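You operate a simulated robot arm through the tools that you are given. There is no shell and no other tool. Be economical: measure what you need, move in short steps, check, and stop when the job is done.

Carry out the task below with a simulated robot arm. There is one attempt and no reset: what you move stays moved.

## Task
Check the silver sprung clamp in the jig and sort it.
Fine: latch it with the orange lever, press the yellow plunger, turn the lever back and stand the clamp in the tray that the jig names; turn no wing bolt; leave the other clamps alone.
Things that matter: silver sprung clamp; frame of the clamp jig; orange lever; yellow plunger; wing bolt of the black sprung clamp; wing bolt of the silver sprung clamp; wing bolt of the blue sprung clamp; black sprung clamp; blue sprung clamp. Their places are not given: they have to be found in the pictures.

Only the result counts: the job must be done as asked and must still hold three seconds after the hand-in. Knocking over, shifting, dropping, spilling or breaking anything else fails it.

## Robot
A 6-joint arm with a two-finger parallel gripper, fixed in place. Base frame: the origin is at the foot of the arm, x ahead of it, y to its left, z up; the work surface is at about z = 86. Readings come in cm, rad, newtons and seconds.
With the tool pointing down near the work surface it reaches from about 26 to 68 cm from the base axis. Its first joint turns from -1.152 to 1.152 rad. Payload 2.9 kg.
The tool frame sits at the grasp point between the pads (the TCP): z along the fingers, y along the line on which they close. The tips reach 3 cm beyond it. Largest opening 11 cm; finger width 2, thickness 1; the body of the gripper, 4.8 by 11.2 cm, starts 5.5 cm behind the TCP.
Orientation is that of the tool frame in the base frame, as a unit quaternion [w, x, y, z]. With the fingers straight down and closing along the base's y, the tool's x points along the base's -x, its y along +y and its z along -z.

## Interface
- The arm moves only by the tool jog_arm. Its argument "plan" is a list of rows, each a list of 3 entries, a list of its own where there are three numbers: the shift along the base's x, y, z in cm, then the turn, a rotation vector about the base's x, y, z in rad, then the finger opening in cm, from 0 to 11. In form: [[[x, y, z], [wx, wy, wz], fingers], ...]. A call has 1 to 20 rows; each row is the pose to reach, as a shift and turn from the pose commanded when the call began. Each row takes 0.2 s and may step no farther than 5 cm and 0.15 rad from the row before; otherwise, or with a gripper value out of range, the whole call is refused. Where a pose cannot be reached the arm comes as near as it can. A force on the tool above 40 N (or 10 N above the force at the start of the call, whichever is more), or a blocked arm, ends the call early, and 0.2 s more pass. The fingers move at their own pace (about 10.8 cm/s each) and stop on an object; they squeeze with about 42 N. The grip force told is the motor's: it shows also when the fingers shut on nothing. Time passes only in rows, and 0.2 s behind the last, so rows that repeat a pose let the fingers close. The reply holds the time, the measured pose of the TCP, the force on the tool along the base axes, the opening and the grip force, in the units named above and with some noise.
- Cameras (640 x 400 px; columns grow to the right, rows downward): "scene" is fixed at [7.83, 44.58, 139.72]; the picture's right is [-0.70, -0.71, 0.00], its down [-0.29, 0.28, -0.92] and it looks along [0.65, -0.64, -0.40] (base axes); focal length 312 px, centre (320, 200). "wrist" rides on the gripper at [-3.6, 0, -5.7] in the tool frame; the picture's right is [0.00, -1.00, 0.00], its down [0.97, 0.00, -0.24] and it looks along [0.24, 0.00, 0.97] (tool axes); focal length 218 px, centre (320, 200).
- snapshot(camera): a new picture of that camera. The clock stands still meanwhile.
- pixel_to_xyz(camera, pixels): for up to 12 pixels [column, row] of the newest picture of that camera ("zoom" is the newest enlarged one), the place [x, y, z] in the base frame of the surface seen there, good to about 0.2 cm, but the place of the scene camera against the robot may be out by one fixed shift of up to 1.8 cm in any direction. The clock stands still meanwhile.
- inspect(camera, box): a new picture of the part [left, top, right, bottom] of that camera's present view, enlarged. The clock stands still meanwhile.
- finish_job(): hands the job in; it is judged then, once.

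Work in short steps. Measure before you move; look again where a grasp or a placing could have gone wrong, and mend it. You have 80 turns and 38 pictures in all, those below and enlarged ones among them. Open the gripper and draw the arm clear of the work before you hand the job in, unless the task says otherwise; then end with one line.

The tools are called after "Request:" by a JSON object that holds its "fn" and its "kwargs". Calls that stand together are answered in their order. jog_arm: Moves the arm, as the interface text tells. Its arguments: {"type":"object","properties":{"plan":{"type":"array","items":{"type":"array"}}},"required":["plan"]} The other tools are called the same way: snapshot (camera) takes a picture; pixel_to_xyz (camera, pixels) gives the place of the surface under pixels of a picture; inspect (camera, box) takes an enlarged picture of a part of a camera's view; finish_job () hands the job in.

At the start:

```text
t: 0.0
tool_pos: [40.63, -15.86, 121.71]
tool_rot: [0.0, 0.0, 1.0, 0.0]
ft_force: [-0.3, 0.9, 0.1]
width: 11.03
finger_force: 0.0
```

scene: 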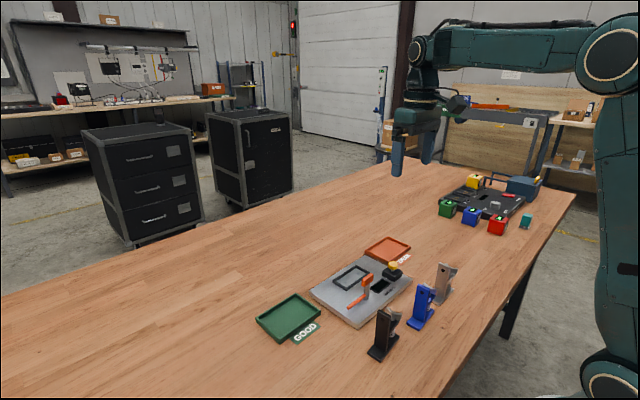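
wrist: 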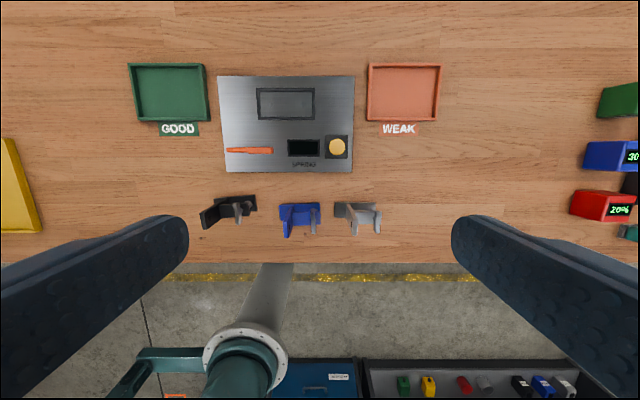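

The wrist picture shows the jig at about (287,125), trays GOOD and WEAK, and three clamps at row ~215. I look at them enlarged.

Request:
{"fn": "inspect", "kwargs": {"camera": "scene", "box": [250, 220, 490, 370]}}

Request:
{"fn": "inspect", "kwargs": {"camera": "wrist", "box": [190, 60, 450, 250]}}

```text
2.67 times, centred on (370, 295) of scene
```

zoom: 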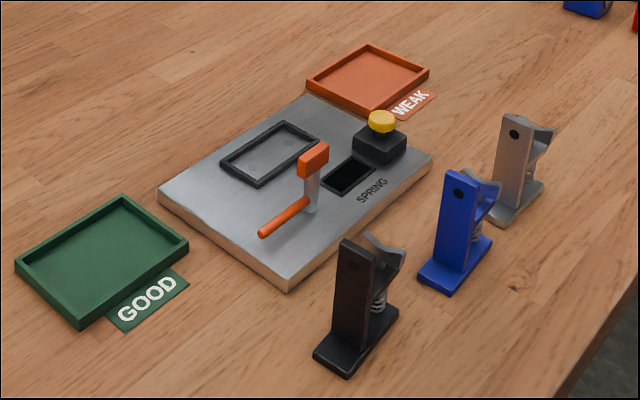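

```text
2.11 times, centred on (320, 155) of wrist
```

zoom: 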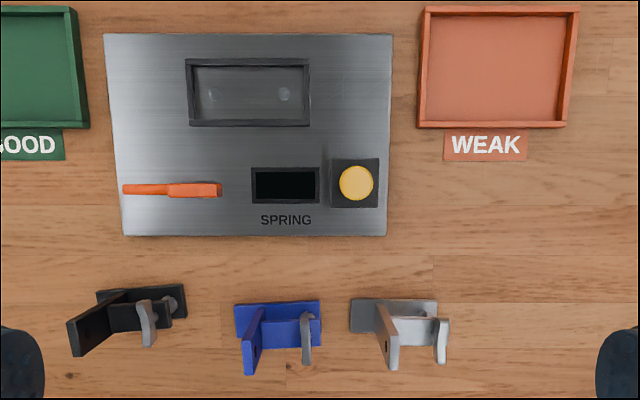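

I measure the key points in the enlarged wrist picture: clamps, nest, lever, plunger, trays.

Request:
{"fn": "pixel_to_xyz", "kwargs": {"camera": "zoom", "pixels": [[352, 300], [436, 300], [365, 328], [381, 308], [393, 366], [442, 322], [441, 360], [412, 332], [188, 60], [309, 125], [248, 93], [355, 183]]}}

Request:
{"fn": "pixel_to_xyz", "kwargs": {"camera": "zoom", "pixels": [[125, 189], [165, 190], [215, 190], [285, 185], [106, 35], [385, 234], [430, 12], [562, 122], [78, 122], [212, 95], [284, 95], [370, 165]]}}

```text
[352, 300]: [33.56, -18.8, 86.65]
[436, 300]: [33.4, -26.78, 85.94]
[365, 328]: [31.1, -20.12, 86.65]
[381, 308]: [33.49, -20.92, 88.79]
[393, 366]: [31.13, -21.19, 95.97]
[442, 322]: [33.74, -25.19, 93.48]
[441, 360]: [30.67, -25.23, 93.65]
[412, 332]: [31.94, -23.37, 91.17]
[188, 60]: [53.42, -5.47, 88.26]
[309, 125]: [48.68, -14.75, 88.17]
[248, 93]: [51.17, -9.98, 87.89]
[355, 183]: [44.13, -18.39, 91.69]
```

```text
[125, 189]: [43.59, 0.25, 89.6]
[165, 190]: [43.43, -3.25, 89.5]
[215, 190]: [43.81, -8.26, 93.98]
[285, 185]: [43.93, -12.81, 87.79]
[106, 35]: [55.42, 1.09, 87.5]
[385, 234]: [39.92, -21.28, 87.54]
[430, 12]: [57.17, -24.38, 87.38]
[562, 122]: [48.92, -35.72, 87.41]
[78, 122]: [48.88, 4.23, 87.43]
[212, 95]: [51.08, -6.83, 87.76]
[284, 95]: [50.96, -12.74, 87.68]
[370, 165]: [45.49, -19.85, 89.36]
```

Lever seems to have a handle at z≈89.5 (y 0..-4) and a head at z≈94 near (43.8,-8). I move closer to look at its mechanism.

Request:
{"fn": "jog_arm", "kwargs": {"plan": [[[1.3, 2.5, -4], [0, 0, 0], 11], [[2.6, 5, -8], [0, 0, 0], 11], [[4, 7.5, -12], [0, 0, 0], 11], [[5.4, 10, -15.5], [0, 0, 0], 11]]}}

Request:
{"fn": "snapshot", "kwargs": {"camera": "wrist"}}

Request:
{"fn": "inspect", "kwargs": {"camera": "scene", "box": [310, 240, 420, 320]}}

```text
t: 1.0
tool_pos: [45.98, -5.85, 106.46]
tool_rot: [0.0, 0.0, 1.0, 0.0]
ft_force: [0.1, -0.2, 0.0]
width: 11.0
finger_force: 0.1
```

```text
33 pictures are left
```

wrist: 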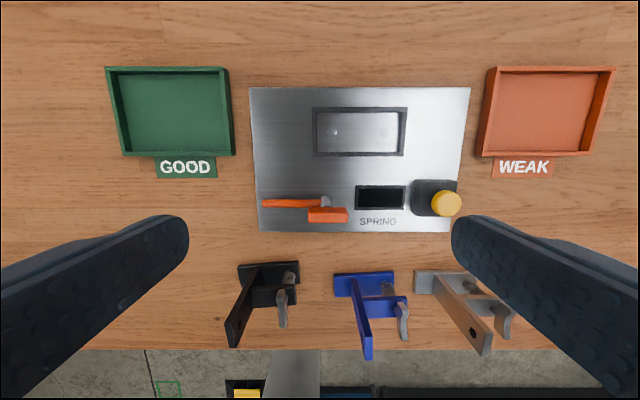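

```text
5.00 times, centred on (365, 280) of scene
```

zoom: 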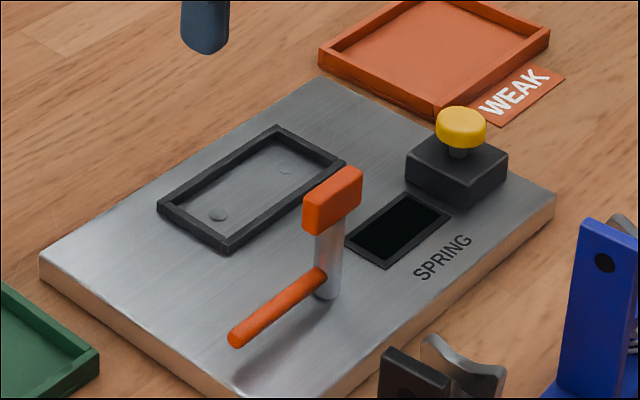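

The thin orange bar (z≈89.5) sticks out of a vertical post, with a T-head above it: turning it about z sweeps the bar over the nest. Now I look closer at the silver clamp.

Request:
{"fn": "inspect", "kwargs": {"camera": "scene", "box": [405, 250, 485, 310]}}

Request:
{"fn": "jog_arm", "kwargs": {"plan": [[[-2, -4, 0], [0, 0, 0], 11], [[-4, -8, 0], [0, 0, 0], 11], [[-6, -12, 0], [0, 0, 0], 11], [[-8, -15.5, 0], [0, 0, 0], 11]]}}

Request:
{"fn": "inspect", "kwargs": {"camera": "wrist", "box": [200, 120, 440, 270]}}

```text
6.67 times, centred on (445, 280) of scene
```

zoom: 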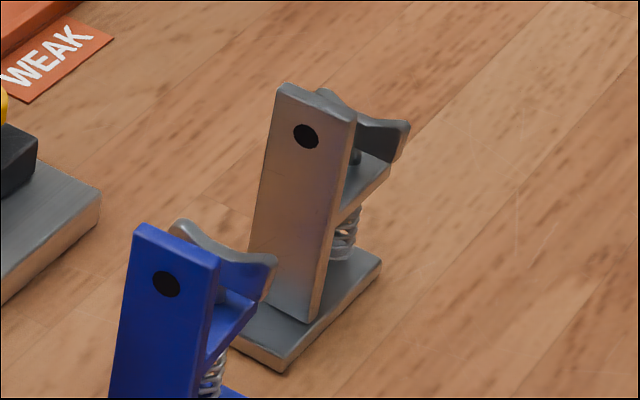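

```text
t: 2.0
tool_pos: [37.8, -21.47, 106.3]
tool_rot: [0.0, -0.001, 1.0, -0.001]
ft_force: [0.3, 0.3, -0.7]
width: 10.99
finger_force: 0.0
```

```text
2.67 times, centred on (320, 195) of wrist
```

zoom: 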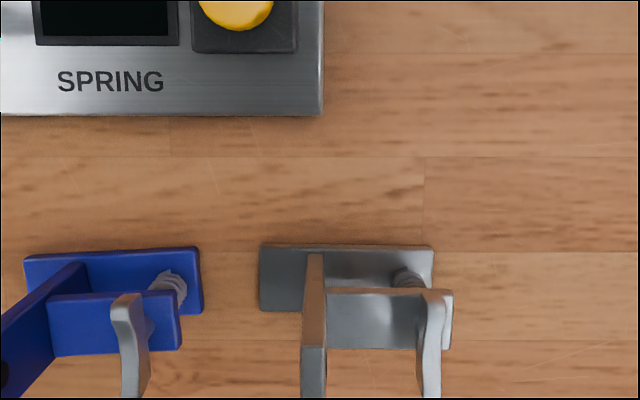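

I measure the silver clamp's base, upright, jaw and wing.

Request:
{"fn": "pixel_to_xyz", "kwargs": {"camera": "zoom", "pixels": [[263, 248], [264, 306], [430, 249], [296, 306], [307, 256], [322, 256], [304, 352], [324, 352], [313, 300], [440, 298], [430, 375], [380, 320]]}}

```text
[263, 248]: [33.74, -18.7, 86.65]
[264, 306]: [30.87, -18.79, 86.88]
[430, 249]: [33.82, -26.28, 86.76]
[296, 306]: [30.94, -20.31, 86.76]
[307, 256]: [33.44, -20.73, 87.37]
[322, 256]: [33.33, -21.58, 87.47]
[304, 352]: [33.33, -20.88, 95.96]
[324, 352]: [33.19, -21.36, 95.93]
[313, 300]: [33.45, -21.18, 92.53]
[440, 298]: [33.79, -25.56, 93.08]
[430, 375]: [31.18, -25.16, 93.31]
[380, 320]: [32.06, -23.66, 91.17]
```

Silver clamp: base x 30.8–33.9, y -18.6..-26.4; upright at (32.3,-21.15), top z 96. I turn the gripper 90° (closing along x) above the upright.

Request:
{"fn": "jog_arm", "kwargs": {"plan": [[[-0.5, 0, 0], [0, 0, 0.1428], 8], [[-1, 0, 0], [0, 0, 0.2856], 6], [[-1.5, 0, 0], [0, 0, 0.4284], 6], [[-2, 0, 0], [0, 0, 0.5712], 6], [[-2.5, 0, 0], [0, 0, 0.714], 6], [[-3, 0, 0], [0, 0, 0.8568], 6], [[-3.5, 0, 0], [0, 0, 0.9996], 6], [[-4, 0.1, 0], [0, 0, 1.1424], 6], [[-4.5, 0.2, 0], [0, 0, 1.2852], 6], [[-5, 0.2, 0], [0, 0, 1.428], 6], [[-5.7, 0.2, 0], [0, 0, 1.5708], 6], [[-5.7, 0.2, 0], [0, 0, 1.5708], 6]]}}

Request:
{"fn": "snapshot", "kwargs": {"camera": "wrist"}}

```text
t: 4.6
tool_pos: [32.29, -21.01, 106.4]
tool_rot: [-0.001, 0.708, -0.707, 0.0]
ft_force: [0.7, 1.0, -0.5]
width: 5.99
finger_force: 0.0
```

```text
29 pictures are left
```

wrist: 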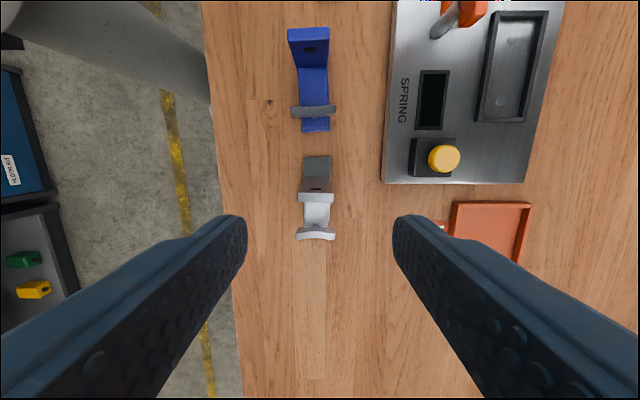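

The upright top is at around (316,196). I measure its edges and the wing extents, and the nest inside edges.

Request:
{"fn": "pixel_to_xyz", "kwargs": {"camera": "wrist", "pixels": [[300, 198], [316, 198], [332, 198], [299, 235], [333, 235], [316, 218], [484, 115], [520, 115], [508, 18], [535, 65], [490, 65], [500, 118]]}}

```text
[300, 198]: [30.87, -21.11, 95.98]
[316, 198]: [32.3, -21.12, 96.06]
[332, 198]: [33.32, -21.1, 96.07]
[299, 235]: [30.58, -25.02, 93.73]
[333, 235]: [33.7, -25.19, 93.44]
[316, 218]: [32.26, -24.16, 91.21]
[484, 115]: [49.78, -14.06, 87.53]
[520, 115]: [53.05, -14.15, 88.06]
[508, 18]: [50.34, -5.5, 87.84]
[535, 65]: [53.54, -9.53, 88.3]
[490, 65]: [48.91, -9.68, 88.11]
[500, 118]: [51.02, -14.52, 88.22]
```

Upright centre (32.2,-21.1), top z 96. I descend to z≈94.3 (tips above the jaw at 91.2) and close.

Request:
{"fn": "jog_arm", "kwargs": {"plan": [[[-0.1, -0.1, -4], [0, 0, 0], 6], [[-0.1, -0.1, -8], [0, 0, 0], 6], [[-0.1, -0.1, -10.5], [0, 0, 0], 6], [[-0.1, -0.1, -12], [0, 0, 0], 6], [[-0.1, -0.1, -12], [0, 0, 0], 6], [[-0.1, -0.1, -12], [0, 0, 0], 2], [[-0.1, -0.1, -12], [0, 0, 0], 1], [[-0.1, -0.1, -12], [0, 0, 0], 1]]}}

```text
t: 6.4
tool_pos: [32.14, -21.11, 94.5]
tool_rot: [0.001, 0.707, -0.707, 0.0]
ft_force: [-0.8, -0.4, 0.4]
width: 2.77
finger_force: 41.9
```

Gripped at 2.77 cm. I lift 12 cm straight up and look.

Request:
{"fn": "jog_arm", "kwargs": {"plan": [[[0, 0, 2], [0, 0, 0], 1], [[0, 0, 5], [0, 0, 0], 1], [[0, 0, 9], [0, 0, 0], 1], [[0, 0, 13], [0, 0, 0], 1], [[4, 0, 13], [0, 0, 0], 1], [[8, 3, 13], [0, 0, 0], 1], [[12, 6, 13], [0, 0, 0], 1], [[16, 9, 13], [0, 0, 0], 1], [[18.8, 12.5, 13], [0, 0, 0], 1], [[18.8, 12.5, 13], [0, 0, 0], 1]]}}

Request:
{"fn": "snapshot", "kwargs": {"camera": "wrist"}}

Request:
{"fn": "snapshot", "kwargs": {"camera": "scene"}}

```text
t: 8.6
tool_pos: [50.96, -8.77, 107.46]
tool_rot: [0.0, -0.707, 0.707, 0.001]
ft_force: [-0.2, -0.8, -2.1]
width: 2.76
finger_force: 41.9
```

```text
28 pictures are left
```

wrist: 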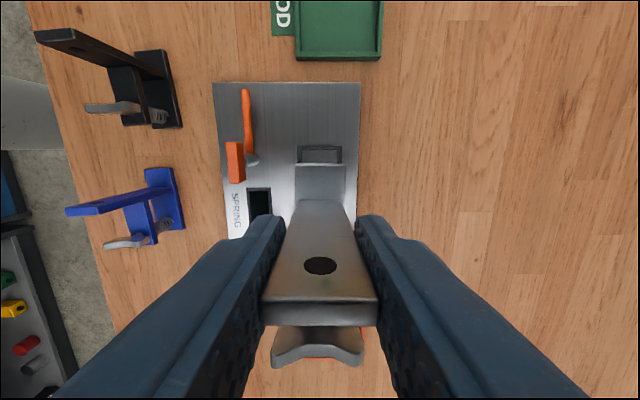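

```text
27 pictures are left
```

scene: 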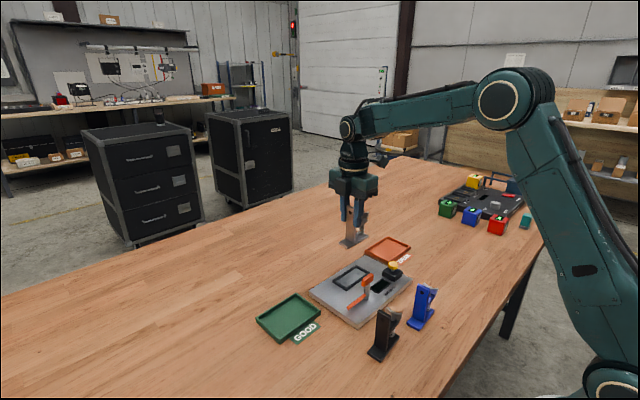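

The clamp's foot appears at (322,170–200) with the nest's +y edge at row ~150. I enlarge to measure both.

Request:
{"fn": "inspect", "kwargs": {"camera": "wrist", "box": [270, 130, 382, 200]}}

```text
5.71 times, centred on (326, 165) of wrist
```

zoom: 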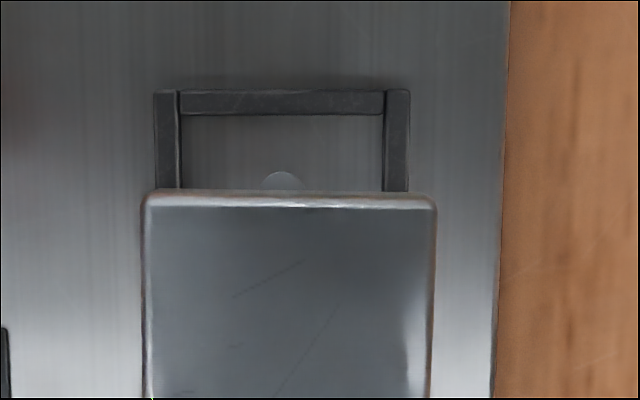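

Request:
{"fn": "pixel_to_xyz", "kwargs": {"camera": "zoom", "pixels": [[155, 140], [178, 140], [386, 140], [408, 140], [280, 92], [280, 112], [147, 260], [433, 260], [290, 196], [290, 205], [150, 350], [428, 350]]}}

```text
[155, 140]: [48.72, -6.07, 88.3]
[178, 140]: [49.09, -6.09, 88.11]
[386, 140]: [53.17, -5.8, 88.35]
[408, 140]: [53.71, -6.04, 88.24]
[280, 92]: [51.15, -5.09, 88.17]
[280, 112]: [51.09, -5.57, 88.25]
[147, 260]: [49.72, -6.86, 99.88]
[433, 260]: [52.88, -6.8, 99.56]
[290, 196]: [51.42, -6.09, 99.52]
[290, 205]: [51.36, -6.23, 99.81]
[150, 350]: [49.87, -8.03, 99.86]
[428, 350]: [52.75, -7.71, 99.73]
```

Nest interior x 49.15–53.2, y -5.55..≈-14.3; base in hand x 49.75–52.88, front edge y -6.1: nearly centred. I shift -0.1 in x and descend toward the floor (z≈87.6; base bottom 98.9).

Request:
{"fn": "jog_arm", "kwargs": {"plan": [[[-0.1, 0, -4], [0, 0, 0], 1], [[-0.1, 0, -8], [0, 0, 0], 1], [[-0.1, 0, -10], [0, 0, 0], 1], [[-0.1, 0, -10.6], [0, 0, 0], 1], [[-0.1, 0, -10.9], [0, 0, 0], 1], [[-0.1, 0, -11.1], [0, 0, 0], 1]]}}

Request:
{"fn": "inspect", "kwargs": {"camera": "scene", "box": [310, 220, 430, 320]}}

```text
t: 10.0
tool_pos: [50.76, -8.49, 96.2]
tool_rot: [-0.001, -0.707, 0.707, 0.0]
ft_force: [0.6, -0.7, -1.8]
width: 2.74
finger_force: 41.9
```

```text
4.00 times, centred on (370, 270) of scene
```

zoom: 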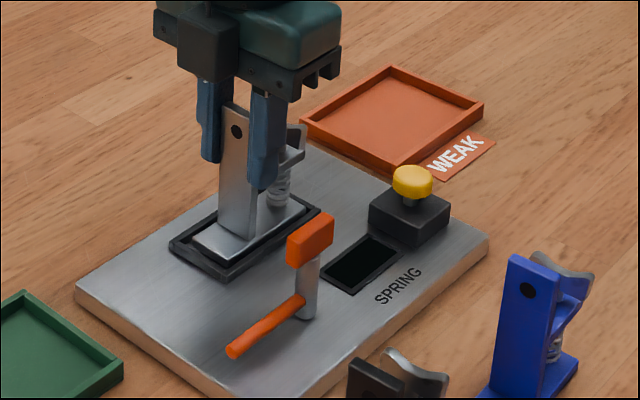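

It is inside the nest, nearly down. I lower slowly in 0.1–0.2 cm steps until contact shows.

Request:
{"fn": "jog_arm", "kwargs": {"plan": [[[0, 0, -0.1], [0, 0, 0], 1], [[0, 0, -0.2], [0, 0, 0], 1], [[0, 0, -0.3], [0, 0, 0], 1]]}}

```text
t: 10.8
tool_pos: [50.79, -8.58, 96.09]
tool_rot: [0.0, -0.707, 0.708, -0.001]
ft_force: [0.2, 0.3, 0.5]
width: 2.8
finger_force: 41.7
```

The vertical force rose from -1.8 to about +0.5, so contact is beginning; a bit more, then release.

Request:
{"fn": "jog_arm", "kwargs": {"plan": [[[0, 0, -0.1], [0, 0, 0], 1], [[0, 0, -0.15], [0, 0, 0], 1]]}}

```text
t: 11.4
tool_pos: [50.83, -8.65, 96.0]
tool_rot: [0.0, 0.707, -0.707, 0.001]
ft_force: [-5.1, 0.5, 13.6]
width: 2.74
finger_force: 42.2
```

Firm contact (13.6 N). I open to 5 cm, rise, and look.

Request:
{"fn": "jog_arm", "kwargs": {"plan": [[[0, 0, 0], [0, 0, 0], 5], [[0, 0, 0], [0, 0, 0], 5], [[0, 0, 3], [0, 0, 0], 5], [[0, 0, 7], [0, 0, 0], 5], [[0, 0, 11], [0, 0, 0], 5], [[0, 0, 11], [0, 0, 0], 5]]}}

Request:
{"fn": "snapshot", "kwargs": {"camera": "wrist"}}

Request:
{"fn": "inspect", "kwargs": {"camera": "scene", "box": [310, 220, 430, 320]}}

```text
t: 12.8
tool_pos: [51.08, -8.81, 107.05]
tool_rot: [0.0, 0.707, -0.707, 0.0]
ft_force: [0.2, 0.1, 0.6]
width: 5.01
finger_force: 0.0
```

```text
24 pictures are left
```

wrist: 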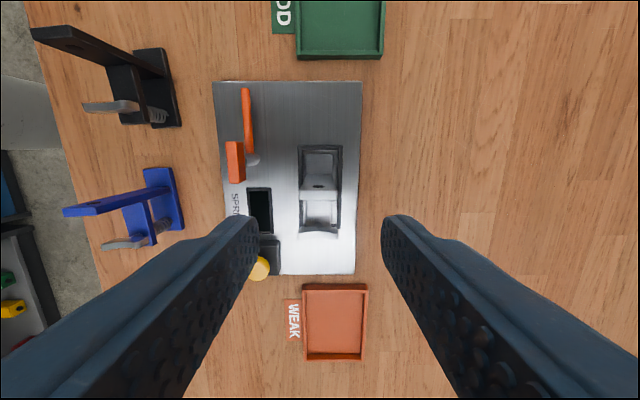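

```text
4.00 times, centred on (370, 270) of scene
```

zoom: 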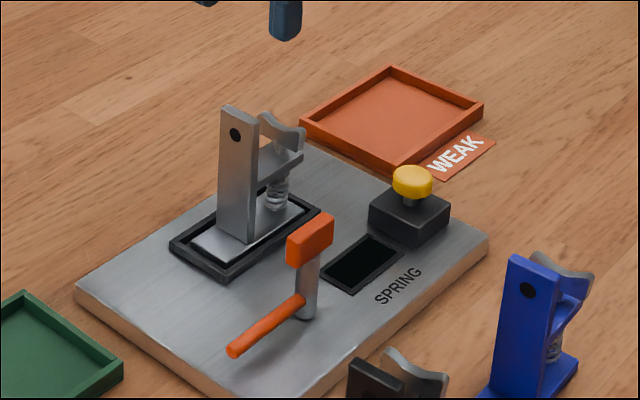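

The clamp sits in the nest. Next I measure the lever head (about (235,162)), post and bar.

Request:
{"fn": "inspect", "kwargs": {"camera": "wrist", "box": [212, 78, 292, 198]}}

```text
3.33 times, centred on (252, 138) of wrist
```

zoom: 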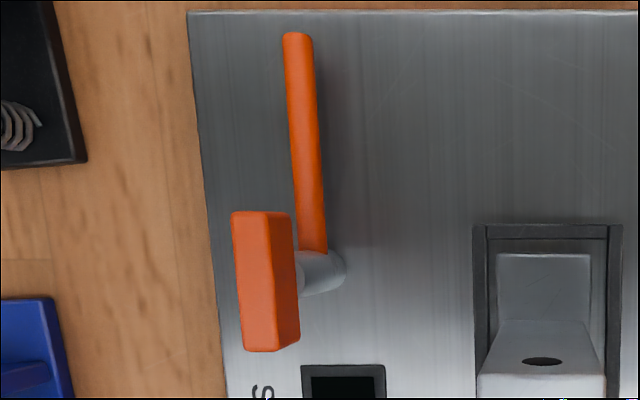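

I read the places of the head corners, post foot, and bar ends.

Request:
{"fn": "pixel_to_xyz", "kwargs": {"camera": "zoom", "pixels": [[237, 216], [262, 214], [242, 345], [272, 345], [255, 280], [290, 280], [325, 275], [297, 36], [312, 245], [305, 150], [543, 262], [543, 350]]}}

```text
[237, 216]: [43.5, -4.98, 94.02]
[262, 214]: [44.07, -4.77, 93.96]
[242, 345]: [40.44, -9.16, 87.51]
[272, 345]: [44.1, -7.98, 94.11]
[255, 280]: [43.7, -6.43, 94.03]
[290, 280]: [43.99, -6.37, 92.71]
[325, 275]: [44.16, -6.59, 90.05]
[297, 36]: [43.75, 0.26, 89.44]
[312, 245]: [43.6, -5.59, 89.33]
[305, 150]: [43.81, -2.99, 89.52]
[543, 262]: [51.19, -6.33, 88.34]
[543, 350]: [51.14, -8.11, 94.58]
```

Head centre ≈ (43.65,-6.45), z ≈92.5–94, thin in x; bar runs +y at z 89.5. I move above it and read the pose.

Request:
{"fn": "jog_arm", "kwargs": {"plan": [[[-3.5, 1.2, 0], [0, 0, 0], 5], [[-7.35, 2.35, 0], [0, 0, 0], 4], [[-7.35, 2.35, -4], [0, 0, 0], 4], [[-7.35, 2.35, -7], [0, 0, 0], 4], [[-7.35, 2.35, -7], [0, 0, 0], 4]]}}

Request:
{"fn": "snapshot", "kwargs": {"camera": "wrist"}}

```text
t: 14.0
tool_pos: [43.6, -6.24, 99.99]
tool_rot: [0.001, 0.707, -0.707, 0.0]
ft_force: [0.5, 0.2, 0.0]
width: 4.02
finger_force: 0.0
```

```text
21 pictures are left
```

wrist: 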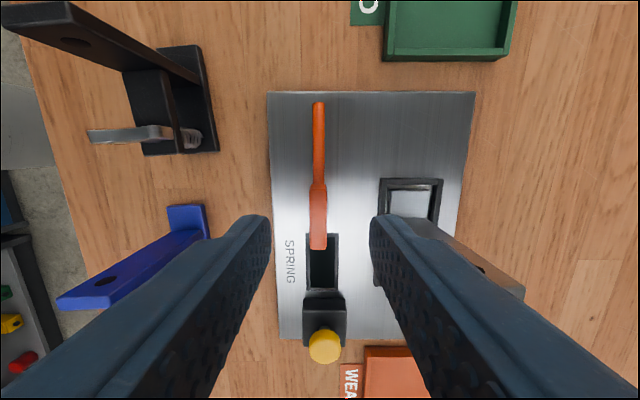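

Head is centred between fingers (col 318). I descend to z≈94.3, y -0.15, and close.

Request:
{"fn": "jog_arm", "kwargs": {"plan": [[[0.05, -0.15, -3], [0, 0, 0], 4], [[0.05, -0.15, -5.7], [0, 0, 0], 4], [[0.05, -0.15, -5.7], [0, 0, 0], 2], [[0.05, -0.15, -5.7], [0, 0, 0], 0.5], [[0.05, -0.15, -5.7], [0, 0, 0], 0.5]]}}

```text
t: 15.2
tool_pos: [43.43, -6.35, 94.08]
tool_rot: [0.001, 0.707, -0.707, -0.001]
ft_force: [-11.0, 0.5, 1.1]
width: 1.35
finger_force: 45.0
```

Gripped (1.35 cm) but -11 N in x: the axis is slightly to -x. I shift -0.2 in x to relax.

Request:
{"fn": "jog_arm", "kwargs": {"plan": [[[-0.2, 0, 0], [0, 0, 0], 0.5], [[-0.2, 0, 0], [0, 0, 0], 0.5]]}}

```text
t: 15.8
tool_pos: [43.49, -6.37, 94.22]
tool_rot: [0.001, -0.707, 0.707, 0.0]
ft_force: [4.7, -3.1, -9.2]
width: 1.34
finger_force: 45.2
```

Forces are small now. I turn the lever clockwise (bar from +y to +x) in small steps and check.

Request:
{"fn": "jog_arm", "kwargs": {"plan": [[[0.05, 0, 0], [0, 0, -0.1], 0.5], [[0.05, 0, 0], [0, 0, -0.2], 0.5], [[0.05, 0, 0], [0, 0, -0.3], 0.5], [[0.05, 0, 0], [0, 0, -0.4], 0.5]]}}

Request:
{"fn": "inspect", "kwargs": {"camera": "scene", "box": [310, 220, 430, 320]}}

```text
t: 16.8
tool_pos: [43.61, -6.52, 94.06]
tool_rot: [0.001, -0.551, 0.834, -0.001]
ft_force: [13.8, -1.2, -13.3]
width: 1.35
finger_force: 45.5
```

```text
4.00 times, centred on (370, 270) of scene
```

zoom: 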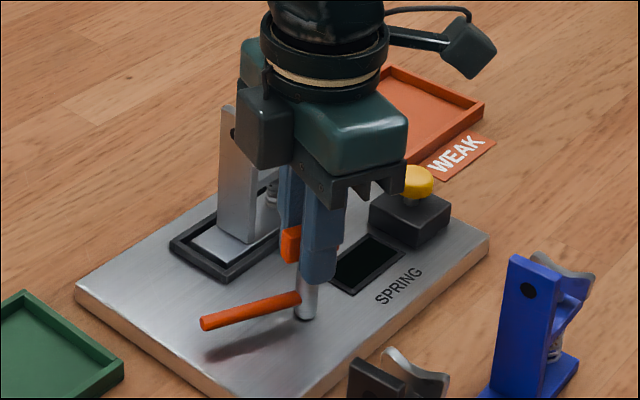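

The bar turned by 0.4 rad as intended. I continue in steps to about 1.57 rad total, easing x and z slightly.

Request:
{"fn": "jog_arm", "kwargs": {"plan": [[[0.1, 0, -0.1], [0, 0, -0.13], 0.5], [[0.1, 0, -0.1], [0, 0, -0.26], 0.5], [[0.1, 0, -0.1], [0, 0, -0.39], 0.5], [[0.1, 0, -0.1], [0, 0, -0.52], 0.5], [[0.1, 0, -0.1], [0, 0, -0.65], 0.5], [[0.1, 0, -0.1], [0, 0, -0.78], 0.5]]}}

```text
t: 18.2
tool_pos: [43.65, -6.51, 94.23]
tool_rot: [0.001, -0.192, 0.981, -0.001]
ft_force: [14.7, -11.0, 10.5]
width: 1.37
finger_force: 44.9
```

0.386 rad remains; side forces 14.7/-11 N, so I ease +x 0.15, -y 0.1 and finish the turn.

Request:
{"fn": "jog_arm", "kwargs": {"plan": [[[0.15, -0.1, 0], [0, 0, -0.1], 0.5], [[0.15, -0.1, 0], [0, 0, -0.2], 0.5], [[0.15, -0.1, 0], [0, 0, -0.3], 0.5], [[0.15, -0.1, 0], [0, 0, -0.386], 0.5], [[0.15, -0.1, 0], [0, 0, -0.386], 0.5]]}}

Request:
{"fn": "inspect", "kwargs": {"camera": "scene", "box": [310, 220, 430, 320]}}

```text
t: 19.4
tool_pos: [43.69, -6.6, 94.14]
tool_rot: [0.002, -0.001, 1.0, -0.001]
ft_force: [1.3, -14.2, 28.1]
width: 1.34
finger_force: 44.8
```

```text
4.00 times, centred on (370, 270) of scene
```

zoom: 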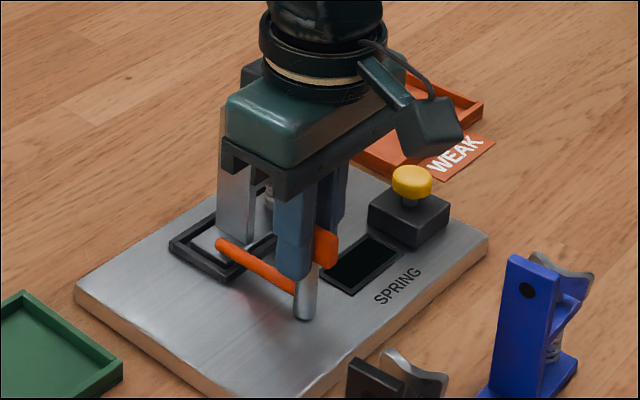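

The bar now lies over the foot. I ease up 0.2, open to 4 and rise.

Request:
{"fn": "jog_arm", "kwargs": {"plan": [[[0, -0.1, 0.2], [0, 0, 0], 0.5], [[0, -0.1, 0.2], [0, 0, 0], 4], [[0, -0.1, 0.2], [0, 0, 0], 4], [[0, -0.1, 4], [0, 0, 0], 4], [[0, -0.1, 8], [0, 0, 0], 4], [[0, -0.1, 11], [0, 0, 0], 4], [[0, -0.1, 11], [0, 0, 0], 4]]}}

Request:
{"fn": "inspect", "kwargs": {"camera": "wrist", "box": [220, 80, 460, 230]}}

Request:
{"fn": "inspect", "kwargs": {"camera": "scene", "box": [310, 220, 430, 320]}}

```text
t: 21.0
tool_pos: [43.72, -6.77, 105.01]
tool_rot: [0.001, -0.003, 1.0, 0.0]
ft_force: [-0.1, 1.0, -0.7]
width: 4.0
finger_force: 0.1
```

```text
2.67 times, centred on (340, 155) of wrist
```

zoom: 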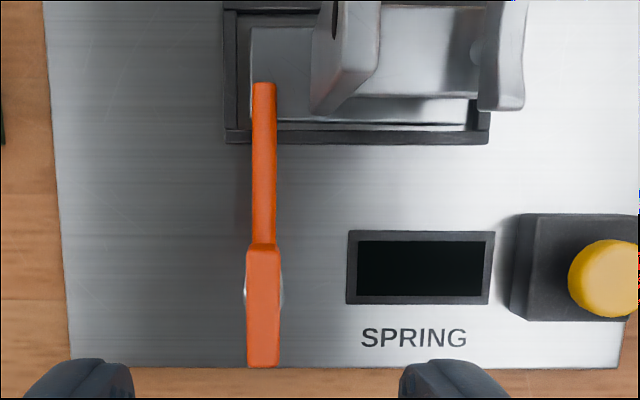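

```text
4.00 times, centred on (370, 270) of scene
```

zoom: 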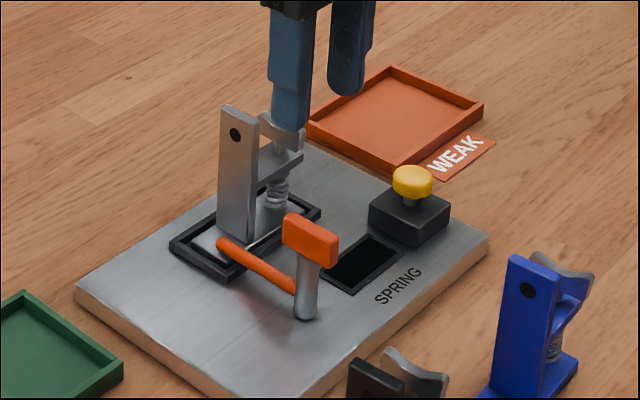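

Latched. I measure the plunger top around zoom (in wrist view right side), then move over it with closed fingers.

Request:
{"fn": "jog_arm", "kwargs": {"plan": [[[0.1, -4, 0], [0, 0, 0], 2], [[0.2, -8, 0], [0, 0, 0], 0], [[0.3, -11.7, 0], [0, 0, 0], 0], [[0.3, -11.7, 0], [0, 0, 0], 0]]}}

Request:
{"fn": "snapshot", "kwargs": {"camera": "wrist"}}

Request:
{"fn": "pixel_to_xyz", "kwargs": {"camera": "wrist", "pixels": [[320, 205], [310, 205], [330, 205], [320, 195], [320, 215]]}}

```text
t: 22.0
tool_pos: [43.92, -18.36, 105.18]
tool_rot: [0.0, -0.003, 1.0, 0.0]
ft_force: [0.4, 0.4, 0.8]
width: 0.02
finger_force: 37.6
```

```text
16 pictures are left
```

wrist: 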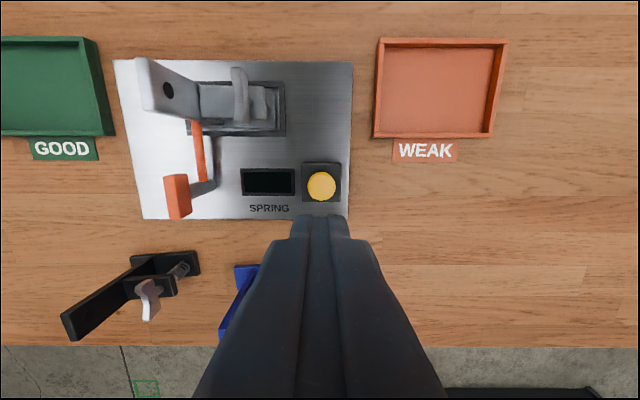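

```text
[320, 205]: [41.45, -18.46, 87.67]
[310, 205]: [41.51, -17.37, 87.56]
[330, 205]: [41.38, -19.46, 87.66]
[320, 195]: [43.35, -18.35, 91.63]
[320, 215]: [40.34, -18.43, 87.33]
```

The plunger centre is at about (321,186) in the wrist picture; I measure it.

Request:
{"fn": "pixel_to_xyz", "kwargs": {"camera": "wrist", "pixels": [[321, 186], [309, 186], [333, 186], [321, 174], [321, 197]]}}

```text
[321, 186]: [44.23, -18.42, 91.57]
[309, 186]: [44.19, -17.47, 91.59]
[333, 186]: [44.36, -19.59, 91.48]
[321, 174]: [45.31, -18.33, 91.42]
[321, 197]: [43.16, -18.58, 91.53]
```

Plunger centre (44.23,-18.45), top z 91.6. I descend to just above it (TCP 95) and then press in small steps.

Request:
{"fn": "jog_arm", "kwargs": {"plan": [[[0.3, -0.1, -4], [0, 0, 0], 0], [[0.3, -0.1, -8], [0, 0, 0], 0], [[0.3, -0.1, -10], [0, 0, 0], 0], [[0.3, -0.1, -10.4], [0, 0, 0], 0], [[0.3, -0.1, -10.7], [0, 0, 0], 0], [[0.3, -0.1, -10.9], [0, 0, 0], 0], [[0.3, -0.1, -11.1], [0, 0, 0], 0], [[0.3, -0.1, -11.3], [0, 0, 0], 0]]}}

```text
t: 23.8
tool_pos: [44.31, -18.5, 93.62]
tool_rot: [0.002, -0.002, 1.0, 0.001]
ft_force: [0.5, 3.2, 2.9]
width: 0.01
finger_force: 37.7
```

The plunger gives with about 3 N, ~1 cm in. I press a bit further until it stops and check the window.

Request:
{"fn": "jog_arm", "kwargs": {"plan": [[[0, 0, -0.15], [0, 0, 0], 0], [[0, 0, -0.3], [0, 0, 0], 0], [[0, 0, -0.4], [0, 0, 0], 0], [[0, 0, -0.4], [0, 0, 0], 0]]}}

Request:
{"fn": "inspect", "kwargs": {"camera": "scene", "box": [330, 230, 430, 310]}}

```text
t: 24.8
tool_pos: [44.31, -18.46, 93.46]
tool_rot: [0.0, -0.002, 1.0, -0.001]
ft_force: [-5.7, -2.2, 19.5]
width: 0.01
finger_force: 37.3
```

```text
5.00 times, centred on (380, 270) of scene
```

zoom: 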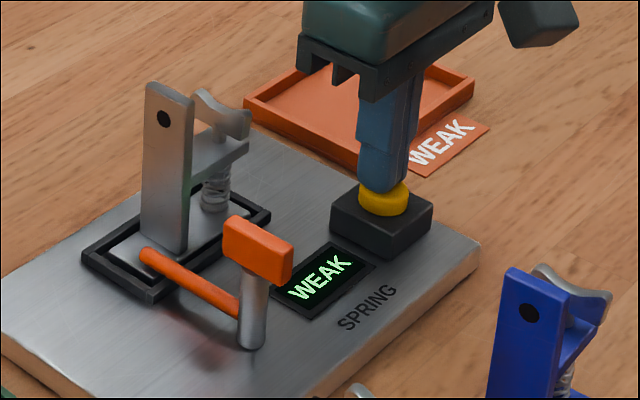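

The display reads WEAK. I rise, open to 4 and go back over the lever head (43.65,-6.55).

Request:
{"fn": "jog_arm", "kwargs": {"plan": [[[0, 0, 4], [0, 0, 0], 0], [[0, 0, 8], [0, 0, 0], 0], [[-0.2, 4, 10], [0, 0, 0], 4], [[-0.4, 8, 10], [0, 0, 0], 4], [[-0.65, 11.9, 10], [0, 0, 0], 4], [[-0.65, 11.9, 7], [0, 0, 0], 4], [[-0.65, 11.9, 7], [0, 0, 0], 4]]}}

Request:
{"fn": "inspect", "kwargs": {"camera": "wrist", "box": [220, 100, 420, 260]}}

```text
t: 26.4
tool_pos: [43.68, -6.49, 100.4]
tool_rot: [0.0, -0.002, 1.0, 0.0]
ft_force: [0.1, -0.6, 0.2]
width: 3.98
finger_force: 0.2
```

```text
2.50 times, centred on (320, 180) of wrist
```

zoom: 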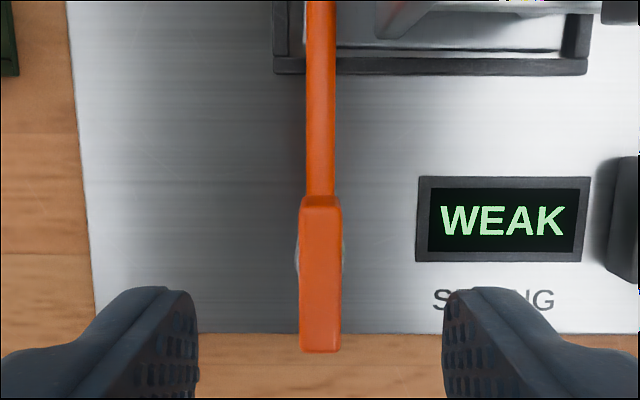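

The reading WEAK stays on and the head is centred between the fingers. I descend to z≈94.2 and grip.

Request:
{"fn": "jog_arm", "kwargs": {"plan": [[[0, 0, -3], [0, 0, 0], 4], [[0, 0, -6.1], [0, 0, 0], 4], [[0, 0, -6.1], [0, 0, 0], 2], [[0, 0, -6.1], [0, 0, 0], 0.5], [[0, 0, -6.1], [0, 0, 0], 0.5]]}}

```text
t: 27.6
tool_pos: [43.62, -6.6, 94.18]
tool_rot: [0.0, 0.0, 1.0, -0.001]
ft_force: [2.1, -17.5, -5.9]
width: 1.33
finger_force: 45.6
```

Gripped, -17 N in y: I shift -0.2 in y and turn back by 0.5 rad to begin.

Request:
{"fn": "jog_arm", "kwargs": {"plan": [[[0, -0.2, 0], [0, 0, 0], 0.5], [[0, -0.2, 0], [0, 0, 0.13], 0.5], [[0, -0.2, 0], [0, 0, 0.26], 0.5], [[0, -0.2, 0], [0, 0, 0.39], 0.5], [[0, -0.2, 0], [0, 0, 0.52], 0.5]]}}

```text
t: 28.8
tool_pos: [43.56, -6.41, 94.25]
tool_rot: [-0.001, -0.262, 0.965, 0.002]
ft_force: [7.8, 11.5, -15.2]
width: 1.36
finger_force: 44.6
```

Turning goes well; I continue another 0.65 rad, easing y +0.15.

Request:
{"fn": "jog_arm", "kwargs": {"plan": [[[0.05, 0.12, -0.1], [0, 0, 0.13], 0.5], [[0.05, 0.12, -0.1], [0, 0, 0.26], 0.5], [[0.05, 0.12, -0.1], [0, 0, 0.39], 0.5], [[0.05, 0.12, -0.1], [0, 0, 0.52], 0.5], [[0.05, 0.12, -0.1], [0, 0, 0.65], 0.5]]}}

```text
t: 30.0
tool_pos: [43.47, -6.45, 94.23]
tool_rot: [-0.001, -0.557, 0.831, 0.0]
ft_force: [-11.2, 18.5, 11.1]
width: 1.34
finger_force: 45.2
```

1.18 rad reached; 0.39 remains. I ease -x 0.12, +y 0.15 and finish.

Request:
{"fn": "jog_arm", "kwargs": {"plan": [[[-0.12, 0.1, 0], [0, 0, 0.1], 0.5], [[-0.12, 0.15, 0], [0, 0, 0.2], 0.5], [[-0.12, 0.15, 0], [0, 0, 0.3], 0.5], [[-0.12, 0.15, 0], [0, 0, 0.39], 0.5], [[-0.12, 0.15, 0], [0, 0, 0.39], 0.5]]}}

Request:
{"fn": "inspect", "kwargs": {"camera": "scene", "box": [310, 220, 430, 320]}}

```text
t: 31.2
tool_pos: [43.48, -6.38, 94.19]
tool_rot: [0.0, -0.705, 0.709, 0.0]
ft_force: [-15.1, 7.0, 20.4]
width: 1.37
finger_force: 44.5
```

```text
4.00 times, centred on (370, 270) of scene
```

zoom: 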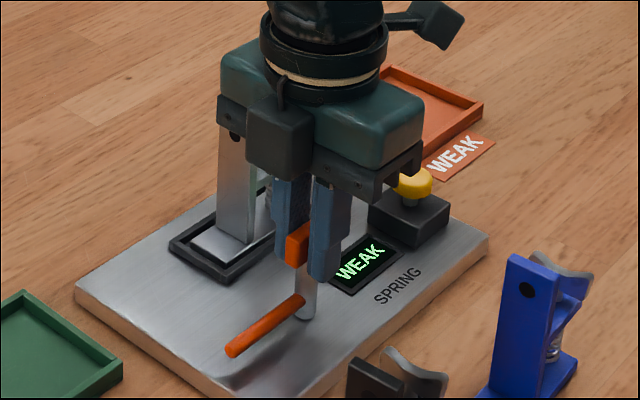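

The lever is back at its first position. I release, rise and go over the clamp.

Request:
{"fn": "jog_arm", "kwargs": {"plan": [[[-0.1, 0, 0.2], [0, 0, 0], 0.5], [[-0.1, 0, 0.2], [0, 0, 0], 4], [[-0.1, 0, 0.2], [0, 0, 0], 4], [[0, 0, 4], [0, 0, 0], 4], [[0, 0, 8], [0, 0, 0], 5], [[0, 0, 12.5], [0, 0, 0], 6], [[3.7, -1.2, 12.5], [0, 0, 0], 6], [[7.5, -2.25, 12.5], [0, 0, 0], 6], [[7.5, -2.25, 12.5], [0, 0, 0], 6]]}}

Request:
{"fn": "snapshot", "kwargs": {"camera": "wrist"}}

```text
t: 33.2
tool_pos: [51.11, -8.52, 106.84]
tool_rot: [0.0, -0.705, 0.709, 0.0]
ft_force: [-0.6, 0.5, -0.3]
width: 6.01
finger_force: 0.1
```

```text
12 pictures are left
```

wrist: 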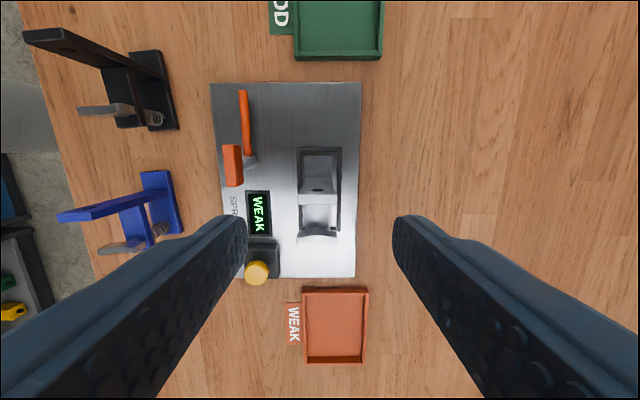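

I measure the upright's top (around (319,196)) and the WEAK tray's inside.

Request:
{"fn": "pixel_to_xyz", "kwargs": {"camera": "wrist", "pixels": [[304, 197], [319, 197], [334, 197], [319, 193], [304, 325], [363, 325], [334, 288], [334, 361], [334, 325], [308, 325], [334, 295], [334, 353]]}}

```text
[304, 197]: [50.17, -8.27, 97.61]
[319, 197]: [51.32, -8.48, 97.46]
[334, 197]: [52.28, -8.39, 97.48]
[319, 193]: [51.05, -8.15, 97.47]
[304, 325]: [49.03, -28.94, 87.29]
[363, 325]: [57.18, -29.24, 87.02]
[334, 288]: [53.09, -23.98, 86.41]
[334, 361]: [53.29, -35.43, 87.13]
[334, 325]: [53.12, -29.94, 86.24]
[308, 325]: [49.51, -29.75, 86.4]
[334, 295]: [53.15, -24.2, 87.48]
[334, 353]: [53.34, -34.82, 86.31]
```

Upright at (51.2,-8.45), top 97.5; tray centre (53.1,-29.9), floor z 86.3. I descend to 95.8 and grip.

Request:
{"fn": "jog_arm", "kwargs": {"plan": [[[0.1, 0.05, -4], [0, 0, 0], 6], [[0.1, 0.05, -8], [0, 0, 0], 6], [[0.1, 0.05, -11], [0, 0, 0], 6], [[0.1, 0.05, -11], [0, 0, 0], 4], [[0.1, 0.05, -11], [0, 0, 0], 1], [[0.1, 0.05, -11], [0, 0, 0], 1]]}}

```text
t: 34.6
tool_pos: [51.13, -8.65, 95.75]
tool_rot: [0.0, -0.705, 0.709, 0.0]
ft_force: [-0.4, -0.1, 0.6]
width: 2.77
finger_force: 42.1
```

Gripped at 2.77 cm. I lift and carry it above the WEAK tray.

Request:
{"fn": "jog_arm", "kwargs": {"plan": [[[0, 0, 1], [0, 0, 0], 1], [[0, 0, 3], [0, 0, 0], 1], [[0, 0, 7], [0, 0, 0], 1], [[0, 0, 10], [0, 0, 0], 1], [[0.4, -4, 10], [0, 0, 0], 1], [[0.8, -8, 10], [0, 0, 0], 1], [[1.2, -12, 10], [0, 0, 0], 1], [[1.6, -16, 10], [0, 0, 0], 1], [[1.9, -19.9, 10], [0, 0, 0], 1], [[1.9, -19.9, 10], [0, 0, 0], 1]]}}

Request:
{"fn": "snapshot", "kwargs": {"camera": "wrist"}}

Request:
{"fn": "inspect", "kwargs": {"camera": "scene", "box": [310, 190, 470, 320]}}

```text
t: 36.8
tool_pos: [52.98, -28.57, 105.7]
tool_rot: [0.0, -0.705, 0.709, 0.0]
ft_force: [-0.3, -0.4, -3.1]
width: 2.74
finger_force: 41.9
```

```text
11 pictures are left
```

wrist: 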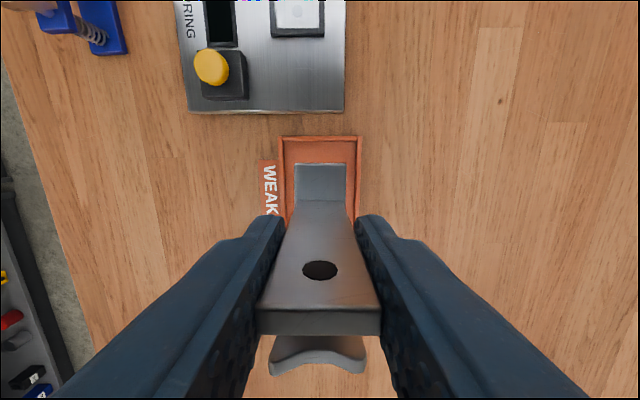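

```text
3.08 times, centred on (390, 255) of scene
```

zoom: 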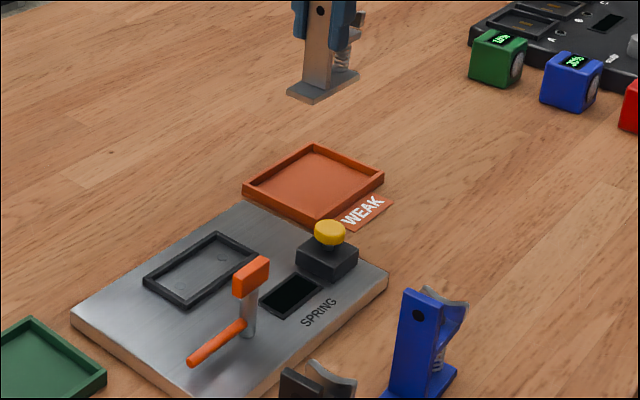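

I measure the foot edges against the tray edges.

Request:
{"fn": "pixel_to_xyz", "kwargs": {"camera": "wrist", "pixels": [[320, 166], [297, 185], [345, 185], [281, 165], [359, 165], [320, 138], [320, 155]]}}

```text
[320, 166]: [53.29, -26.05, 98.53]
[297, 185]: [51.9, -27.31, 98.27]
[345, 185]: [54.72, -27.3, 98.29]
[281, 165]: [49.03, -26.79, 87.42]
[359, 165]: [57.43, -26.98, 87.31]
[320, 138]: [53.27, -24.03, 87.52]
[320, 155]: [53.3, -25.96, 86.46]
```

Foot y -26.0 to -33.8, x 51.8–54.8: centred inside the tray (y -24.5..-35, x 49.4–57). Base bottom ≈97.6, floor 86.35; I descend 11 cm, slow at the end.

Request:
{"fn": "jog_arm", "kwargs": {"plan": [[[0, 0, -4], [0, 0, 0], 1], [[0, 0, -8], [0, 0, 0], 1], [[0, 0, -10.2], [0, 0, 0], 1], [[0, 0, -10.6], [0, 0, 0], 1], [[0, 0, -10.8], [0, 0, 0], 1], [[0, 0, -11], [0, 0, 0], 1], [[0, 0, -11.1], [0, 0, 0], 1]]}}

```text
t: 38.4
tool_pos: [53.02, -28.55, 94.61]
tool_rot: [0.001, -0.705, 0.709, 0.0]
ft_force: [1.3, -0.7, -1.6]
width: 2.76
finger_force: 42.1
```

Not yet in contact; I go on in 0.1 cm steps.

Request:
{"fn": "jog_arm", "kwargs": {"plan": [[[0, 0, -0.1], [0, 0, 0], 1], [[0, 0, -0.2], [0, 0, 0], 1]]}}

```text
t: 39.0
tool_pos: [53.12, -28.57, 94.48]
tool_rot: [0.0, -0.704, 0.71, -0.001]
ft_force: [-1.2, -0.4, 4.7]
width: 2.74
finger_force: 42.3
```

Contact begins (4.7 N); a last 0.07 cm, then release and rise.

Request:
{"fn": "jog_arm", "kwargs": {"plan": [[[0, 0, -0.07], [0, 0, 0], 1], [[0, 0, -0.07], [0, 0, 0], 5], [[0, 0, -0.07], [0, 0, 0], 5], [[0, 0, 3], [0, 0, 0], 5], [[0, 0, 7], [0, 0, 0], 5], [[0, 0, 11], [0, 0, 0], 5], [[0, 0, 15], [0, 0, 0], 5], [[0, 0, 15], [0, 0, 0], 5]]}}

Request:
{"fn": "snapshot", "kwargs": {"camera": "scene"}}

Request:
{"fn": "inspect", "kwargs": {"camera": "scene", "box": [290, 220, 450, 360]}}

```text
t: 40.8
tool_pos: [53.05, -28.41, 109.21]
tool_rot: [0.0, -0.705, 0.709, 0.0]
ft_force: [-0.7, -0.4, 0.2]
width: 5.02
finger_force: 0.0
```

```text
9 pictures are left
```

scene: 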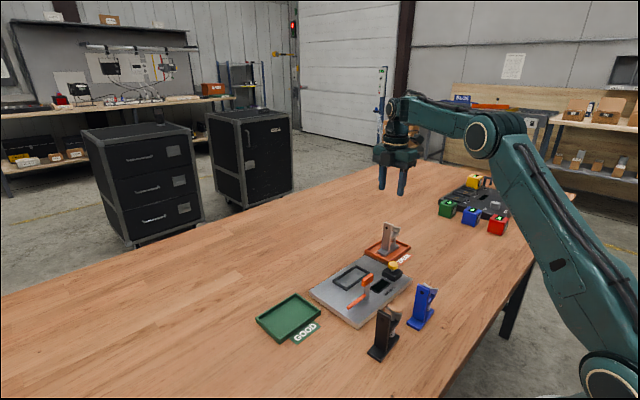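

```text
2.86 times, centred on (370, 290) of scene
```

zoom: 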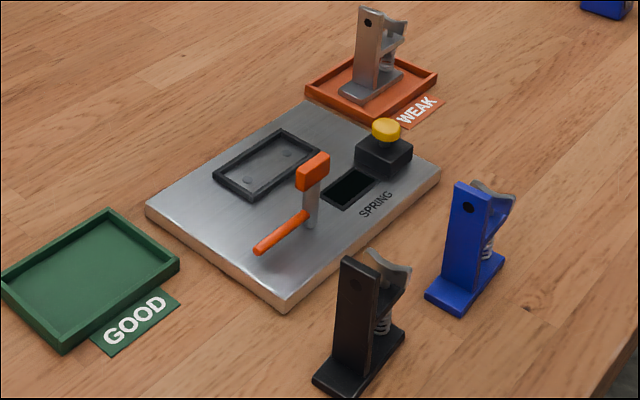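

The silver clamp stands in the WEAK tray, the lever is back, the other clamps are untouched, and the gripper is open and clear. I hand in.

Request:
{"fn": "finish_job", "kwargs": {}}

```text
The job is handed in.
```

The jig read WEAK for the silver sprung clamp, so it now stands in the WEAK tray. The lever is turned back, no wing bolt was turned, and the black and blue clamps were not touched.
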